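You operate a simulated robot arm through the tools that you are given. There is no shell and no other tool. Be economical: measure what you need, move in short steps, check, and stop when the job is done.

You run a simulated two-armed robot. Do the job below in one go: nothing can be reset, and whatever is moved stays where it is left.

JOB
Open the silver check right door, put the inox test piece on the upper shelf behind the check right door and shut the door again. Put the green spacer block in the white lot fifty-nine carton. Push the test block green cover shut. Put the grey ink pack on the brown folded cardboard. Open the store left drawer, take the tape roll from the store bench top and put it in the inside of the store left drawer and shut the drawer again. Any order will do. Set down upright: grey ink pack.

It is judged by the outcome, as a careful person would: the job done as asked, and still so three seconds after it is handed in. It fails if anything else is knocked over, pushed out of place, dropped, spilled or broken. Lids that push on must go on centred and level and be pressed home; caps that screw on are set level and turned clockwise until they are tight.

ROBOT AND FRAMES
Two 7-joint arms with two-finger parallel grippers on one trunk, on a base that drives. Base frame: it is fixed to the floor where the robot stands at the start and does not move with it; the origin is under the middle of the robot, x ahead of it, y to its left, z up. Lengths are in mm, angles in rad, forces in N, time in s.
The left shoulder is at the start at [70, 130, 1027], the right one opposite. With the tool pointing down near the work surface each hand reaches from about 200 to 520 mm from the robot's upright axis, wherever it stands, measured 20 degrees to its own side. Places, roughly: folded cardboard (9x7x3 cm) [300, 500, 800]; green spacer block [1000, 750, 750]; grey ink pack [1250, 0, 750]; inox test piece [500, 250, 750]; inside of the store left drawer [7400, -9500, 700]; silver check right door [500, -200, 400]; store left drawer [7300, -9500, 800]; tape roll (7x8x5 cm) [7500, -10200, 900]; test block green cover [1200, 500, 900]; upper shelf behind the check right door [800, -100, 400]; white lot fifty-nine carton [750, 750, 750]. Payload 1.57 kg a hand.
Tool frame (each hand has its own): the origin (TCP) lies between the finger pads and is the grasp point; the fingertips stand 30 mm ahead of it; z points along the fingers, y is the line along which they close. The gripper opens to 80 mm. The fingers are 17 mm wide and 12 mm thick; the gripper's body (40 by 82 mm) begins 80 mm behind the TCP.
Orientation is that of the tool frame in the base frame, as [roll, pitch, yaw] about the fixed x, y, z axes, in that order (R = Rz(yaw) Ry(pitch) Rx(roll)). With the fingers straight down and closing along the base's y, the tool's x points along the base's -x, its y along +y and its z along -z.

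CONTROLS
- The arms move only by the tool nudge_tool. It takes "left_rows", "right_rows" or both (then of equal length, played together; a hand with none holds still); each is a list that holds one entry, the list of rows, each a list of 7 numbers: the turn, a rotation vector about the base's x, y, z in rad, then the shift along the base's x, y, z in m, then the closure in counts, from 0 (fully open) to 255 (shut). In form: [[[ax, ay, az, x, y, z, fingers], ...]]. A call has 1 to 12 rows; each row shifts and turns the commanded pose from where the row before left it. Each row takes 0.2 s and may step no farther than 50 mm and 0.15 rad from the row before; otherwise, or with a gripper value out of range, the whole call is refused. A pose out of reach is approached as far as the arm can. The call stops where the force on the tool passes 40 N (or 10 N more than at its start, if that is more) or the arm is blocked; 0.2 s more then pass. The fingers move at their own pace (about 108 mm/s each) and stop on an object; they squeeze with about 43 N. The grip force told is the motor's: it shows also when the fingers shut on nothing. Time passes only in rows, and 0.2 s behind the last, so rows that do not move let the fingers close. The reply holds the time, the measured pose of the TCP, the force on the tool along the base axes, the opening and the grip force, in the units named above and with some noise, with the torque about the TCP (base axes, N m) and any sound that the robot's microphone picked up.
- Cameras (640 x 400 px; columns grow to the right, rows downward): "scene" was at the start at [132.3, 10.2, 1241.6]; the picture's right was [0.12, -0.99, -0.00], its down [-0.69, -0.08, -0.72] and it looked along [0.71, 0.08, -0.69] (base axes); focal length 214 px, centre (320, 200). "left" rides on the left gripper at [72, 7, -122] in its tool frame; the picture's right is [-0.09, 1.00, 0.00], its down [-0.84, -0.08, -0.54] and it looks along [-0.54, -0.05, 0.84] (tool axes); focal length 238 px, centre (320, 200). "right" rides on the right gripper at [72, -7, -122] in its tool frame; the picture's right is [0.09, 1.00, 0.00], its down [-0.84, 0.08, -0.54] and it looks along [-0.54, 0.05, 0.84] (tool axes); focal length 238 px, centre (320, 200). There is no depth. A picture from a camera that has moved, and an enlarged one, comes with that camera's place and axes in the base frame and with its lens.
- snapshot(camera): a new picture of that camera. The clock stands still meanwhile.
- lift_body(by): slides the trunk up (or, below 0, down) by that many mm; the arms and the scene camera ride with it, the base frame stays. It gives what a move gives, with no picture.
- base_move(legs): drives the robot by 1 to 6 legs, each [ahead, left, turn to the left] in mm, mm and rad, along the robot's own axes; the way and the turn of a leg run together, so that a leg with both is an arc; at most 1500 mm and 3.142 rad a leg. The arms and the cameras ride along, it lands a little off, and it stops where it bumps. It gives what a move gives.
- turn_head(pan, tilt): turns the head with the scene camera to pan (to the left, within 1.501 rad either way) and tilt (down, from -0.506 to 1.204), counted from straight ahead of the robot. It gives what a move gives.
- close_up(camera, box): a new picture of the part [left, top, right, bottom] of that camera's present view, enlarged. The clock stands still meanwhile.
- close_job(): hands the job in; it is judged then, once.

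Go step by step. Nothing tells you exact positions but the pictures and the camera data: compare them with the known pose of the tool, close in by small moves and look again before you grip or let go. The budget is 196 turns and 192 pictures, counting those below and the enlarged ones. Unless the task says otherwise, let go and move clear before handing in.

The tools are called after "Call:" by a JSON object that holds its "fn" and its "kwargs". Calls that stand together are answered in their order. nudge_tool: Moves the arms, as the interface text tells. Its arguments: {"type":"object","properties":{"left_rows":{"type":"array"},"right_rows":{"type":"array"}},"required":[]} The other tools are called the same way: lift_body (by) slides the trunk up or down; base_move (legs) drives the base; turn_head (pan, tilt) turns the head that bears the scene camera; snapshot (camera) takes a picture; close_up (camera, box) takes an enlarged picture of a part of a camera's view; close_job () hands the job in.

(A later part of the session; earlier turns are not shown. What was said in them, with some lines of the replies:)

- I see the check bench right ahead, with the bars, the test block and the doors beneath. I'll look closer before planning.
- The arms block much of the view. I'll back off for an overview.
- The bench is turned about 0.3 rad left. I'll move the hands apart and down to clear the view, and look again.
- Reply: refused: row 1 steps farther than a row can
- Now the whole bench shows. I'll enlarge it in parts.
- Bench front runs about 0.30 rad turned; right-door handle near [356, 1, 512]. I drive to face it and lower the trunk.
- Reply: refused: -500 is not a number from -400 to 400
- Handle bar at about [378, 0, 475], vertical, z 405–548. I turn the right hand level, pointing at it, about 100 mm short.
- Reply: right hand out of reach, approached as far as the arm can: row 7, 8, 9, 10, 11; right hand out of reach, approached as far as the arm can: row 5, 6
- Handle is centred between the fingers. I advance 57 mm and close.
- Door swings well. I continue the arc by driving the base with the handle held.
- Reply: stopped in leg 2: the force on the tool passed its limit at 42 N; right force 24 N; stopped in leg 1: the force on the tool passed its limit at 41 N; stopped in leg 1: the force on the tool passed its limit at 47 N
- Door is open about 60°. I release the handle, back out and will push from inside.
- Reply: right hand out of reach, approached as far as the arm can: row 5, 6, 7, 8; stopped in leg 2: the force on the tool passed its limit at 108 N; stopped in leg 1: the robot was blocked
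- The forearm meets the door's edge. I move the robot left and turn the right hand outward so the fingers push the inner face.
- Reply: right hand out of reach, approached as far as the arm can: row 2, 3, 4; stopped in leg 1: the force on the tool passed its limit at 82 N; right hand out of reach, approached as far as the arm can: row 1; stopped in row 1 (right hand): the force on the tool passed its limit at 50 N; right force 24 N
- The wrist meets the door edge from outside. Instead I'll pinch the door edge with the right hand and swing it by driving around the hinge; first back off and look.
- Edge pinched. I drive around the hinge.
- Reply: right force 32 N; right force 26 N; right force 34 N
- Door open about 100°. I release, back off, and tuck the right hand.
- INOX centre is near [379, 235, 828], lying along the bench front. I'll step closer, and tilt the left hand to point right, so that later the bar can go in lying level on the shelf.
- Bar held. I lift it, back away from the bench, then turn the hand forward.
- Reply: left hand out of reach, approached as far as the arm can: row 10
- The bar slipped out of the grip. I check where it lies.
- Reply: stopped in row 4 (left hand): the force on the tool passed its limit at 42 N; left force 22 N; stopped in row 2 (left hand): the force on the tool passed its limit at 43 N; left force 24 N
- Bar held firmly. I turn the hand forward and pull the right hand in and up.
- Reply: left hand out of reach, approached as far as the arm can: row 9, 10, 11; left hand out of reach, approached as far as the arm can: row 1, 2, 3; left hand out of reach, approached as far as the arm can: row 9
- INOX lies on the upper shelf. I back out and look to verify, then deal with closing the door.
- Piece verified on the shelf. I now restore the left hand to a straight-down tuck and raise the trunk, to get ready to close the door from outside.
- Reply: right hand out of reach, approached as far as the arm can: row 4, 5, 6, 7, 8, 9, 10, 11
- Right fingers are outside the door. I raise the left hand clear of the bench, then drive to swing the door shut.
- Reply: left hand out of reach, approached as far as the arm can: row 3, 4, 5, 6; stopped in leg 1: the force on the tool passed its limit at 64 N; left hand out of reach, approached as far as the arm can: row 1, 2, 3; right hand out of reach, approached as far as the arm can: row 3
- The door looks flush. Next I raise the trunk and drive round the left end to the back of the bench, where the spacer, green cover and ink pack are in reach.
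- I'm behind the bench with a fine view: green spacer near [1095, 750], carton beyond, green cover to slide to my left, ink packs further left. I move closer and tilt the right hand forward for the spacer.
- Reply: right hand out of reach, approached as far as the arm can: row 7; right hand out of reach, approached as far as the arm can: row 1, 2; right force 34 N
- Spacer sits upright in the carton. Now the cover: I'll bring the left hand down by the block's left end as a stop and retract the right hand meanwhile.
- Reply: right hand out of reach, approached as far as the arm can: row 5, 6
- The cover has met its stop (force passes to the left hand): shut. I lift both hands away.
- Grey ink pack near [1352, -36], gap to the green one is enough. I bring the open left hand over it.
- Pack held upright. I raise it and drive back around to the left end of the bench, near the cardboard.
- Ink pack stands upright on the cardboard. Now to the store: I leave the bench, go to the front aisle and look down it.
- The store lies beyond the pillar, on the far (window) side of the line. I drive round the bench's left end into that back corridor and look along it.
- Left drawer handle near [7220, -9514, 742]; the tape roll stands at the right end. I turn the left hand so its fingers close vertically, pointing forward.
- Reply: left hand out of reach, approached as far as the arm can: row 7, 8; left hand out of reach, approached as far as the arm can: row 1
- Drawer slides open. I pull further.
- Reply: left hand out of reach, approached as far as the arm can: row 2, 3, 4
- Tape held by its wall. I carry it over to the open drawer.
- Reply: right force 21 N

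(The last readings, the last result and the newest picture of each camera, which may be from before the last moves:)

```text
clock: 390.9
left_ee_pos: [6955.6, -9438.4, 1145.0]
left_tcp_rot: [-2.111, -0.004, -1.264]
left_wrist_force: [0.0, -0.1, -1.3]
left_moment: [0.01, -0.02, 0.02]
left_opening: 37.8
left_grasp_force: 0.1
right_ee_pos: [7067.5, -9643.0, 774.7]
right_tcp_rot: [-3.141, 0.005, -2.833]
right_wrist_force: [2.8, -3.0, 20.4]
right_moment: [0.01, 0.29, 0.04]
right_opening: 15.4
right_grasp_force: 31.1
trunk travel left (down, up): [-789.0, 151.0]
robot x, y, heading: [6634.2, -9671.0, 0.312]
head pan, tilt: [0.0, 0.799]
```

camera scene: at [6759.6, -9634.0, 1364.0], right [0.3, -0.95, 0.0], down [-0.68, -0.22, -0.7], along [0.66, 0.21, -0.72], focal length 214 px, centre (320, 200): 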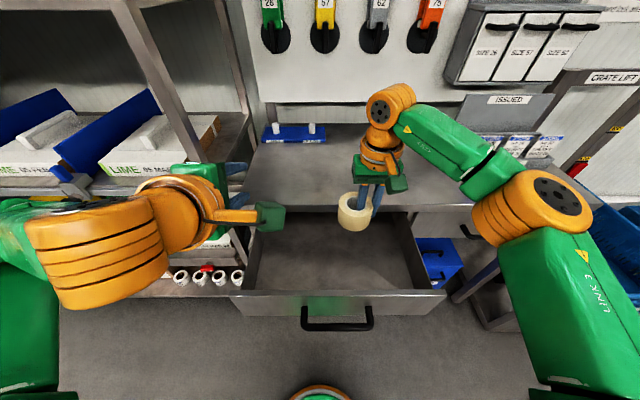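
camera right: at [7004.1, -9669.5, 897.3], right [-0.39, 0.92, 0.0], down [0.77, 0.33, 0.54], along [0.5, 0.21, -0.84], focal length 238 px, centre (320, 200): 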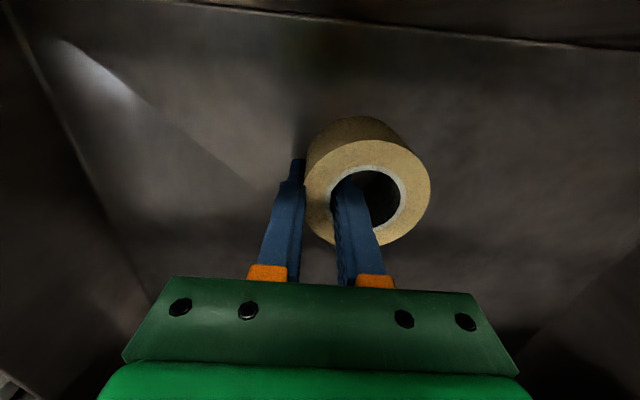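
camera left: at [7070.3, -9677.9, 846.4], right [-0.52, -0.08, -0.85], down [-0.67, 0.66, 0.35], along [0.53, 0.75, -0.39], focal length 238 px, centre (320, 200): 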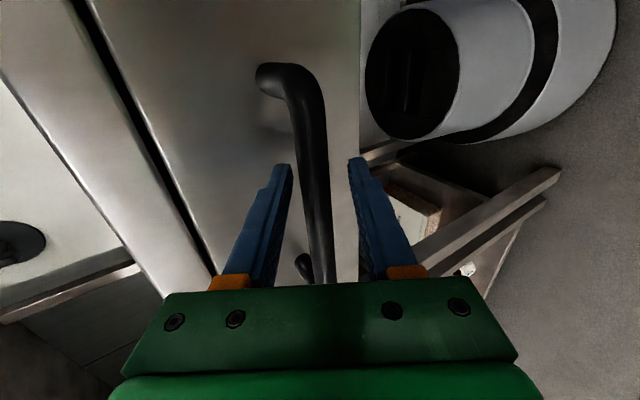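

Contact on the drawer floor. I release and rise straight out.

Call:
{"fn": "nudge_tool", "kwargs": {"right_rows": [[[0, 0, 0, 0, 0, 0.002, 255], [0, 0, 0, 0, 0, 0, 150], [0, 0, 0, 0, 0, 0, 120], [0, 0, 0, 0, 0, 0.02, 120], [0, 0, 0, 0, 0, 0.04, 120], [0, 0, 0, 0, 0, 0.045, 120], [0, 0, 0, 0, 0, 0.045, 120], [0, 0, 0, 0, 0, 0.045, 120], [0, 0, 0, 0, 0, 0.04, 120]]]}}

Call:
{"fn": "snapshot", "kwargs": {"camera": "right"}}

```text
clock: 392.9
left_ee_pos: [6957.4, -9436.1, 1144.1]
left_tcp_rot: [-2.112, -0.005, -1.264]
left_wrist_force: [1.0, 0.6, 0.4]
left_moment: [-0.02, -0.04, -0.03]
left_opening: 37.8
left_grasp_force: 0.1
right_ee_pos: [7069.6, -9642.8, 1008.1]
right_tcp_rot: [-3.14, 0.0, -2.83]
right_wrist_force: [1.1, -0.9, 0.3]
right_moment: [-0.01, 0.04, 0.0]
right_opening: 42.4
right_grasp_force: 0.2
trunk travel left (down, up): [-789.0, 151.0]
robot x, y, heading: [6631.7, -9673.3, 0.31]
head pan, tilt: [0.0, 0.799]
```

```text
29 pictures are left
camera right: at [7004.0, -9670.3, 1129.9], right [-0.39, 0.92, 0.0], down [0.77, 0.33, 0.54], along [0.5, 0.21, -0.84], focal length 238 px, centre (320, 200)
```

right: 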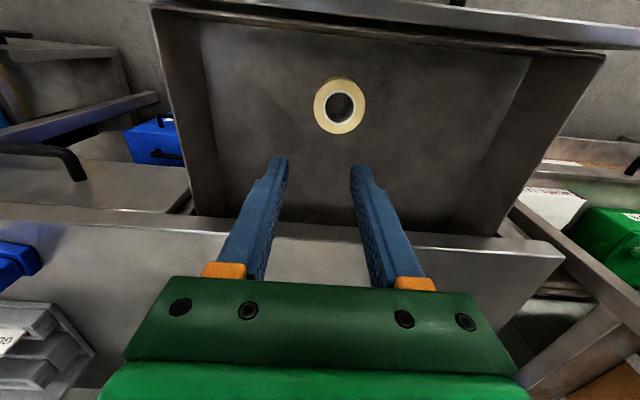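

Tape is in the drawer. I pull the right hand up and back, then lower the left hand in front of the drawer to push it shut.

Call:
{"fn": "nudge_tool", "kwargs": {"right_rows": [[[0, 0, 0, -0.03, -0.01, 0.03, 255], [0, 0, 0, -0.03, -0.01, 0.03, 255], [0, 0, 0, -0.03, -0.01, 0.03, 255], [0, 0, 0, -0.03, -0.01, 0.03, 255], [0, 0, 0, -0.03, -0.01, 0.02, 255]]], "left_rows": [[[0, 0, 0, 0, 0, 0, 255], [0, 0, 0, 0, 0, 0, 255], [0, 0, 0, 0, 0, 0, 255], [0, 0, 0, 0, 0, 0, 255], [0, 0, 0, 0, 0, 0, 255]]]}}

Call:
{"fn": "base_move", "kwargs": {"legs": [[-220, -175, 0]]}}

Call:
{"fn": "lift_body", "kwargs": {"by": -290}}

Call:
{"fn": "snapshot", "kwargs": {"camera": "scene"}}

```text
clock: 394.1
left_ee_pos: [6956.1, -9437.8, 1143.9]
left_tcp_rot: [-2.112, -0.004, -1.265]
left_wrist_force: [-0.3, 0.2, -0.1]
left_moment: [-0.04, -0.04, -0.01]
left_opening: 0.1
left_grasp_force: 21.6
right_ee_pos: [6918.2, -9691.9, 1149.0]
right_tcp_rot: [-3.142, 0.004, -2.83]
right_wrist_force: [1.2, -0.3, -0.7]
right_moment: [-0.02, -0.02, 0.02]
right_opening: 0.0
right_grasp_force: 21.0
trunk travel left (down, up): [-789.0, 151.0]
robot x, y, heading: [6635.9, -9671.4, 0.307]
head pan, tilt: [0.0, 0.799]
```

```text
clock: 396.0
left_ee_pos: [6804.9, -9666.2, 1142.5]
left_tcp_rot: [-2.116, -0.003, -1.266]
left_wrist_force: [0.4, -0.1, 0.6]
left_moment: [0.0, 0.01, -0.02]
left_opening: 0.1
left_grasp_force: 21.4
right_ee_pos: [6766.0, -9919.6, 1147.9]
right_tcp_rot: [-3.139, -0.001, -2.828]
right_wrist_force: [0.1, 1.0, -0.6]
right_moment: [-0.02, -0.01, -0.04]
right_opening: 0.0
right_grasp_force: 21.5
trunk travel left (down, up): [-789.0, 151.0]
robot x, y, heading: [6479.6, -9905.6, 0.306]
head pan, tilt: [0.0, 0.799]
```

```text
clock: 398.9
left_ee_pos: [6803.2, -9667.8, 853.3]
left_tcp_rot: [-2.114, -0.005, -1.266]
left_wrist_force: [-0.2, 0.1, 0.6]
left_moment: [0.03, -0.01, 0.0]
left_opening: 0.1
left_grasp_force: 21.7
right_ee_pos: [6765.5, -9922.5, 859.0]
right_tcp_rot: [-3.139, 0.0, -2.83]
right_wrist_force: [-0.2, -0.2, -0.1]
right_moment: [0.0, 0.01, 0.01]
right_opening: 0.1
right_grasp_force: 21.7
trunk travel left (down, up): [-499.0, 441.0]
robot x, y, heading: [6479.9, -9907.3, 0.306]
head pan, tilt: [0.0, 0.799]
```

```text
28 pictures are left
camera scene: at [6604.1, -9865.3, 1074.0], right [0.3, -0.95, 0.0], down [-0.68, -0.22, -0.7], along [0.66, 0.21, -0.72], focal length 214 px, centre (320, 200)
```

scene: 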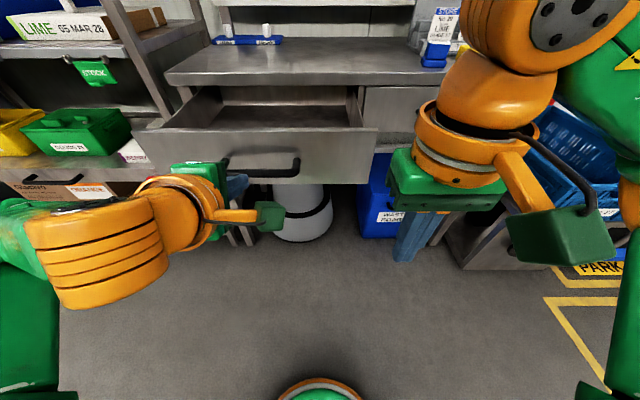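

Call:
{"fn": "nudge_tool", "kwargs": {"left_rows": [[[0, 0, 0, 0, 0, -0.006, 255], [0, 0, 0, 0, 0, -0.006, 255]]]}}

Call:
{"fn": "base_move", "kwargs": {"legs": [[85, 0, 0]]}}

Call:
{"fn": "snapshot", "kwargs": {"camera": "left"}}

Call:
{"fn": "close_up", "kwargs": {"camera": "scene", "box": [140, 80, 400, 260]}}

```text
clock: 399.6
left_ee_pos: [6809.0, -9669.9, 844.9]
left_tcp_rot: [-2.115, -0.003, -1.265]
left_wrist_force: [0.6, 0.3, 0.3]
left_moment: [-0.01, -0.01, -0.01]
left_opening: 0.3
left_grasp_force: 21.6
left hand out of reach, approached as far as the arm can: row 1
right_ee_pos: [6766.4, -9921.5, 858.4]
right_tcp_rot: [-3.14, 0.0, -2.83]
right_wrist_force: [0.4, -0.8, -0.8]
right_moment: [-0.01, -0.02, -0.02]
right_opening: 0.0
right_grasp_force: 21.2
trunk travel left (down, up): [-499.0, 441.0]
robot x, y, heading: [6479.5, -9904.1, 0.312]
head pan, tilt: [0.0, 0.799]
```

```text
clock: 400.6
left_ee_pos: [6888.4, -9644.7, 844.8]
left_tcp_rot: [-2.116, -0.005, -1.267]
left_wrist_force: [-0.3, 0.1, 0.0]
left_moment: [-0.02, 0.01, 0.04]
left_opening: 0.2
left_grasp_force: 21.0
right_ee_pos: [6845.5, -9896.6, 858.1]
right_tcp_rot: [-3.14, 0.002, -2.834]
right_wrist_force: [0.4, -0.5, 0.2]
right_moment: [0.02, 0.01, -0.02]
right_opening: 0.3
right_grasp_force: 21.8
trunk travel left (down, up): [-499.0, 441.0]
robot x, y, heading: [6559.8, -9879.5, 0.304]
head pan, tilt: [0.0, 0.799]
```

```text
27 pictures are left
camera left: at [6808.8, -9744.0, 902.5], right [-0.52, -0.07, -0.85], down [-0.66, 0.67, 0.34], along [0.55, 0.74, -0.39], focal length 238 px, centre (320, 200)
```

left: 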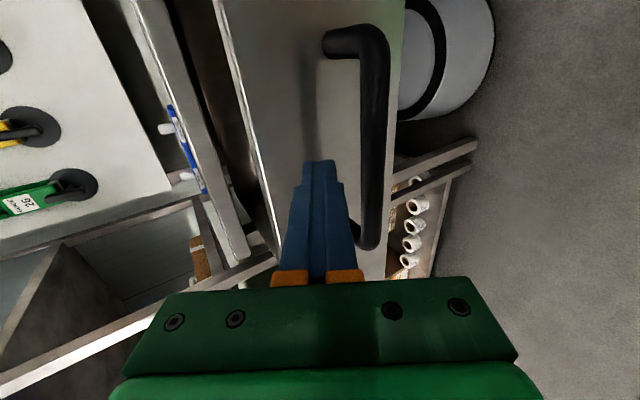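

```text
2.22 times, centred on (270, 170) of scene
camera zoom: at [6684.2, -9840.0, 1073.9], right [0.3, -0.95, 0.0], down [-0.68, -0.22, -0.7], along [0.66, 0.21, -0.72], focal length 477 px, centre (431, 267)
```

zoom: 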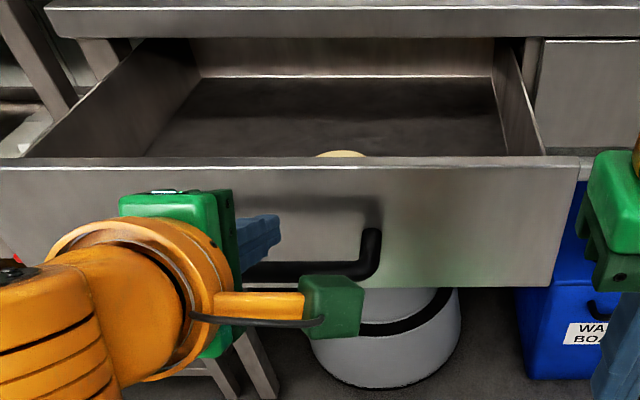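

Call:
{"fn": "base_move", "kwargs": {"legs": [[150, 0, 0]]}}

Call:
{"fn": "snapshot", "kwargs": {"camera": "scene"}}

```text
clock: 402.0
left_ee_pos: [7030.3, -9600.2, 844.5]
left_tcp_rot: [-2.115, -0.003, -1.265]
left_wrist_force: [0.4, -0.3, -0.2]
left_moment: [-0.04, -0.01, 0.02]
left_opening: 0.1
left_grasp_force: 21.2
right_ee_pos: [6986.5, -9852.3, 858.8]
right_tcp_rot: [-3.14, -0.001, -2.834]
right_wrist_force: [1.3, 0.0, -0.4]
right_moment: [0.0, 0.01, 0.01]
right_opening: 0.0
right_grasp_force: 21.6
trunk travel left (down, up): [-499.0, 441.0]
robot x, y, heading: [6702.9, -9835.9, 0.308]
head pan, tilt: [0.0, 0.799]
```

```text
25 pictures are left
camera scene: at [6825.5, -9795.1, 1073.9], right [0.3, -0.95, 0.0], down [-0.68, -0.22, -0.7], along [0.66, 0.21, -0.72], focal length 214 px, centre (320, 200)
```

scene: 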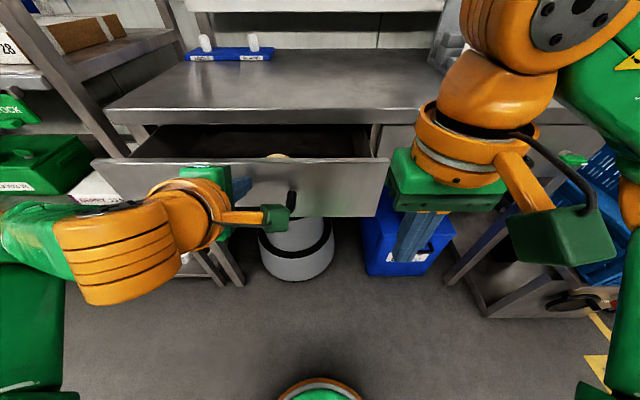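

Call:
{"fn": "base_move", "kwargs": {"legs": [[100, 0, 0]]}}

Call:
{"fn": "snapshot", "kwargs": {"camera": "scene"}}

```text
clock: 403.1
left_ee_pos: [7123.6, -9569.8, 845.5]
left_tcp_rot: [-2.116, -0.004, -1.265]
left_wrist_force: [0.9, 0.0, -0.4]
left_moment: [-0.04, -0.04, -0.01]
left_opening: 0.2
left_grasp_force: 21.1
right_ee_pos: [7080.7, -9821.9, 858.9]
right_tcp_rot: [3.14, -0.001, -2.833]
right_wrist_force: [-0.5, -0.2, 0.0]
right_moment: [-0.01, 0.0, 0.0]
right_opening: 0.1
right_grasp_force: 21.1
trunk travel left (down, up): [-499.0, 441.0]
robot x, y, heading: [6793.9, -9810.0, 0.31]
head pan, tilt: [0.0, 0.799]
```

```text
24 pictures are left
camera scene: at [6919.2, -9765.5, 1073.9], right [0.3, -0.95, 0.0], down [-0.68, -0.22, -0.7], along [0.66, 0.21, -0.72], focal length 214 px, centre (320, 200)
```

scene: 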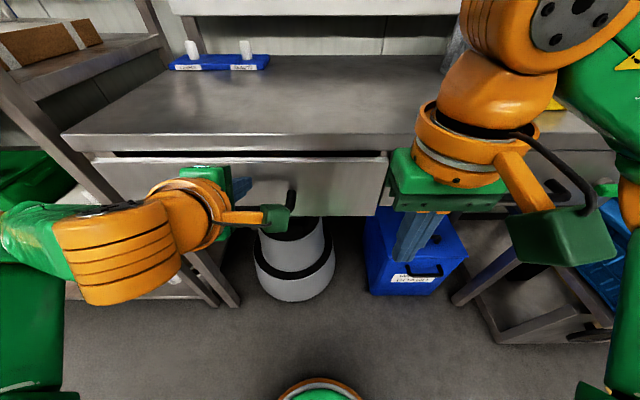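

Call:
{"fn": "nudge_tool", "kwargs": {"left_rows": [[[0, 0, 0, 0.0095, 0.003, 0, 255], [0, 0, 0, 0.0095, 0.003, 0, 255], [0, 0, 0, 0.0095, 0.003, 0, 255], [0, 0, 0, 0.0048, 0.0015, 0, 255], [0, 0, 0, 0.0048, 0.0015, 0, 255], [0, 0, 0, 0.0048, 0.0015, 0, 255], [0, 0, 0, 0.0048, 0.0015, 0, 255], [0, 0, 0, 0.0048, 0.0015, 0, 255]]]}}

Call:
{"fn": "snapshot", "kwargs": {"camera": "scene"}}

Call:
{"fn": "snapshot", "kwargs": {"camera": "left"}}

```text
clock: 404.7
left_ee_pos: [7161.8, -9559.6, 845.7]
left_tcp_rot: [-2.118, 0.001, -1.271]
left_wrist_force: [-22.4, -5.1, 1.6]
left_moment: [-0.03, 0.07, 0.09]
left_opening: 0.2
left_grasp_force: 21.7
right_ee_pos: [7073.7, -9822.9, 861.6]
right_tcp_rot: [3.14, 0.011, -2.833]
right_wrist_force: [0.3, 0.4, 0.6]
right_moment: [0.03, 0.02, -0.02]
right_opening: 0.0
right_grasp_force: 21.1
trunk travel left (down, up): [-499.0, 441.0]
robot x, y, heading: [6791.3, -9805.4, 0.31]
head pan, tilt: [0.0, 0.799]
stopped in row 7 (left hand): the force on the tool passed its limit at 45 N (the readings are from after the stop); the commanded pose is now the measured one
```

```text
23 pictures are left
camera scene: at [6910.2, -9768.1, 1075.3], right [0.3, -0.95, 0.0], down [-0.68, -0.22, -0.7], along [0.67, 0.21, -0.71], focal length 214 px, centre (320, 200)
```

scene: 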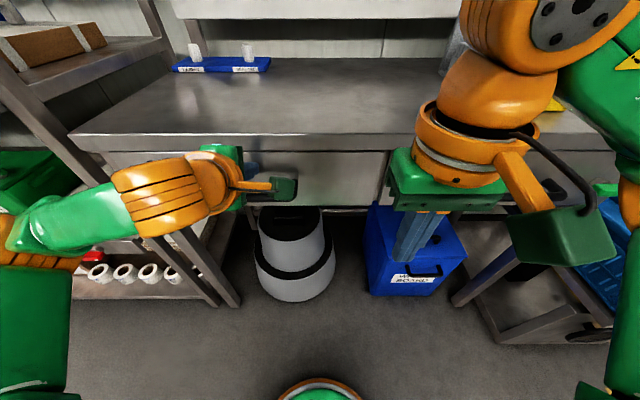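

```text
22 pictures are left
camera left: at [7080.2, -9658.2, 903.2], right [-0.52, -0.06, -0.85], down [-0.65, 0.67, 0.35], along [0.55, 0.74, -0.39], focal length 238 px, centre (320, 200)
```

left: 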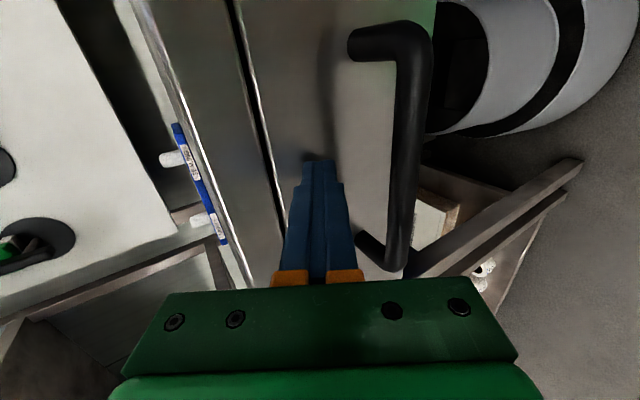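

The drawer met its stop: shut. I back away and check.

Call:
{"fn": "nudge_tool", "kwargs": {"left_rows": [[[0, 0, 0, -0.01, -0.003, 0, 255], [0, 0, 0, -0.02, -0.0065, 0.005, 255]]]}}

Call:
{"fn": "base_move", "kwargs": {"legs": [[-350, 0, 0]]}}

Call:
{"fn": "turn_head", "kwargs": {"pan": 0.1, "tilt": 0.5}}

Call:
{"fn": "snapshot", "kwargs": {"camera": "scene"}}

```text
clock: 405.3
left_ee_pos: [7137.8, -9568.7, 846.3]
left_tcp_rot: [-2.126, 0.001, -1.271]
left_wrist_force: [-0.6, -0.8, 0.4]
left_moment: [0.01, -0.01, 0.03]
left_opening: 0.1
left_grasp_force: 21.8
right_ee_pos: [7079.4, -9823.3, 858.0]
right_tcp_rot: [3.141, 0.002, -2.833]
right_wrist_force: [-0.5, -0.1, 0.3]
right_moment: [0.0, -0.03, -0.01]
right_opening: 0.0
right_grasp_force: 21.0
trunk travel left (down, up): [-499.0, 441.0]
robot x, y, heading: [6792.5, -9807.6, 0.307]
head pan, tilt: [0.0, 0.799]
```

```text
clock: 407.5
left_ee_pos: [6813.1, -9670.8, 846.6]
left_tcp_rot: [-2.127, 0.003, -1.271]
left_wrist_force: [-0.3, -0.5, -0.2]
left_moment: [0.0, 0.0, 0.0]
left_opening: 0.0
left_grasp_force: 21.2
right_ee_pos: [6753.0, -9926.1, 859.0]
right_tcp_rot: [3.142, 0.002, -2.835]
right_wrist_force: [0.5, 0.3, -0.4]
right_moment: [0.01, -0.01, -0.02]
right_opening: 0.0
right_grasp_force: 21.4
trunk travel left (down, up): [-499.0, 441.0]
robot x, y, heading: [6464.3, -9908.3, 0.305]
head pan, tilt: [0.0, 0.799]
```

```text
clock: 408.3
left_ee_pos: [6813.1, -9671.3, 845.0]
left_tcp_rot: [-2.129, -0.002, -1.272]
left_wrist_force: [0.3, 0.5, 0.1]
left_moment: [0.0, 0.01, -0.04]
left_opening: 0.0
left_grasp_force: 21.6
right_ee_pos: [6752.9, -9926.9, 859.7]
right_tcp_rot: [3.141, 0.002, -2.835]
right_wrist_force: [-1.1, 0.4, -0.1]
right_moment: [0.01, -0.04, 0.02]
right_opening: 0.1
right_grasp_force: 21.3
trunk travel left (down, up): [-499.0, 441.0]
robot x, y, heading: [6471.0, -9906.5, 0.304]
head pan, tilt: [0.099, 0.499]
```

```text
21 pictures are left
camera scene: at [6599.6, -9857.5, 1099.8], right [0.39, -0.92, 0.0], down [-0.44, -0.19, -0.88], along [0.81, 0.35, -0.48], focal length 214 px, centre (320, 200)
```

scene: 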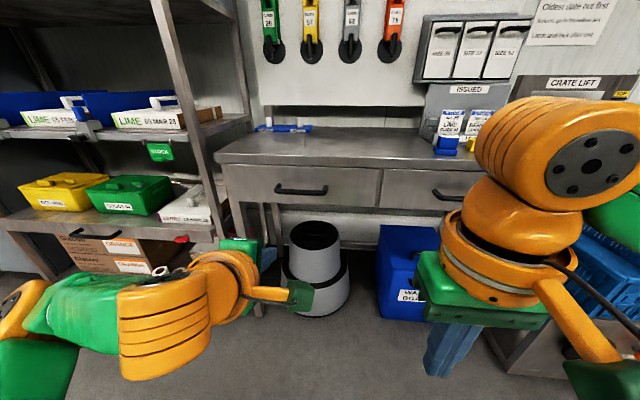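

All five jobs show done in the last pictures, and both hands are clear, so I'm handing in.

Call:
{"fn": "close_job", "kwargs": {}}

```text
The job is handed in.
```

The job is handed in with all five tasks done, going by the pictures I took along the way:
- **Inox test piece:** it lies on the upper shelf behind the check right door. The door looked flush, within a few millimetres. It swung shut under a push and I did not press it home or go back to check.
- **Green spacer block:** it stands upright in the lot fifty-nine carton.
- **Test block green cover:** it was pushed until it met its stop.
- **Grey ink pack:** it stands upright on the folded cardboard.
- **Tape roll:** it lies flat in the store left drawer, which was pushed in until it met its stop.

While I was closing the door, the left hand bumped the front edge of the check bench at about 64 N. Nothing looked out of place afterwards.
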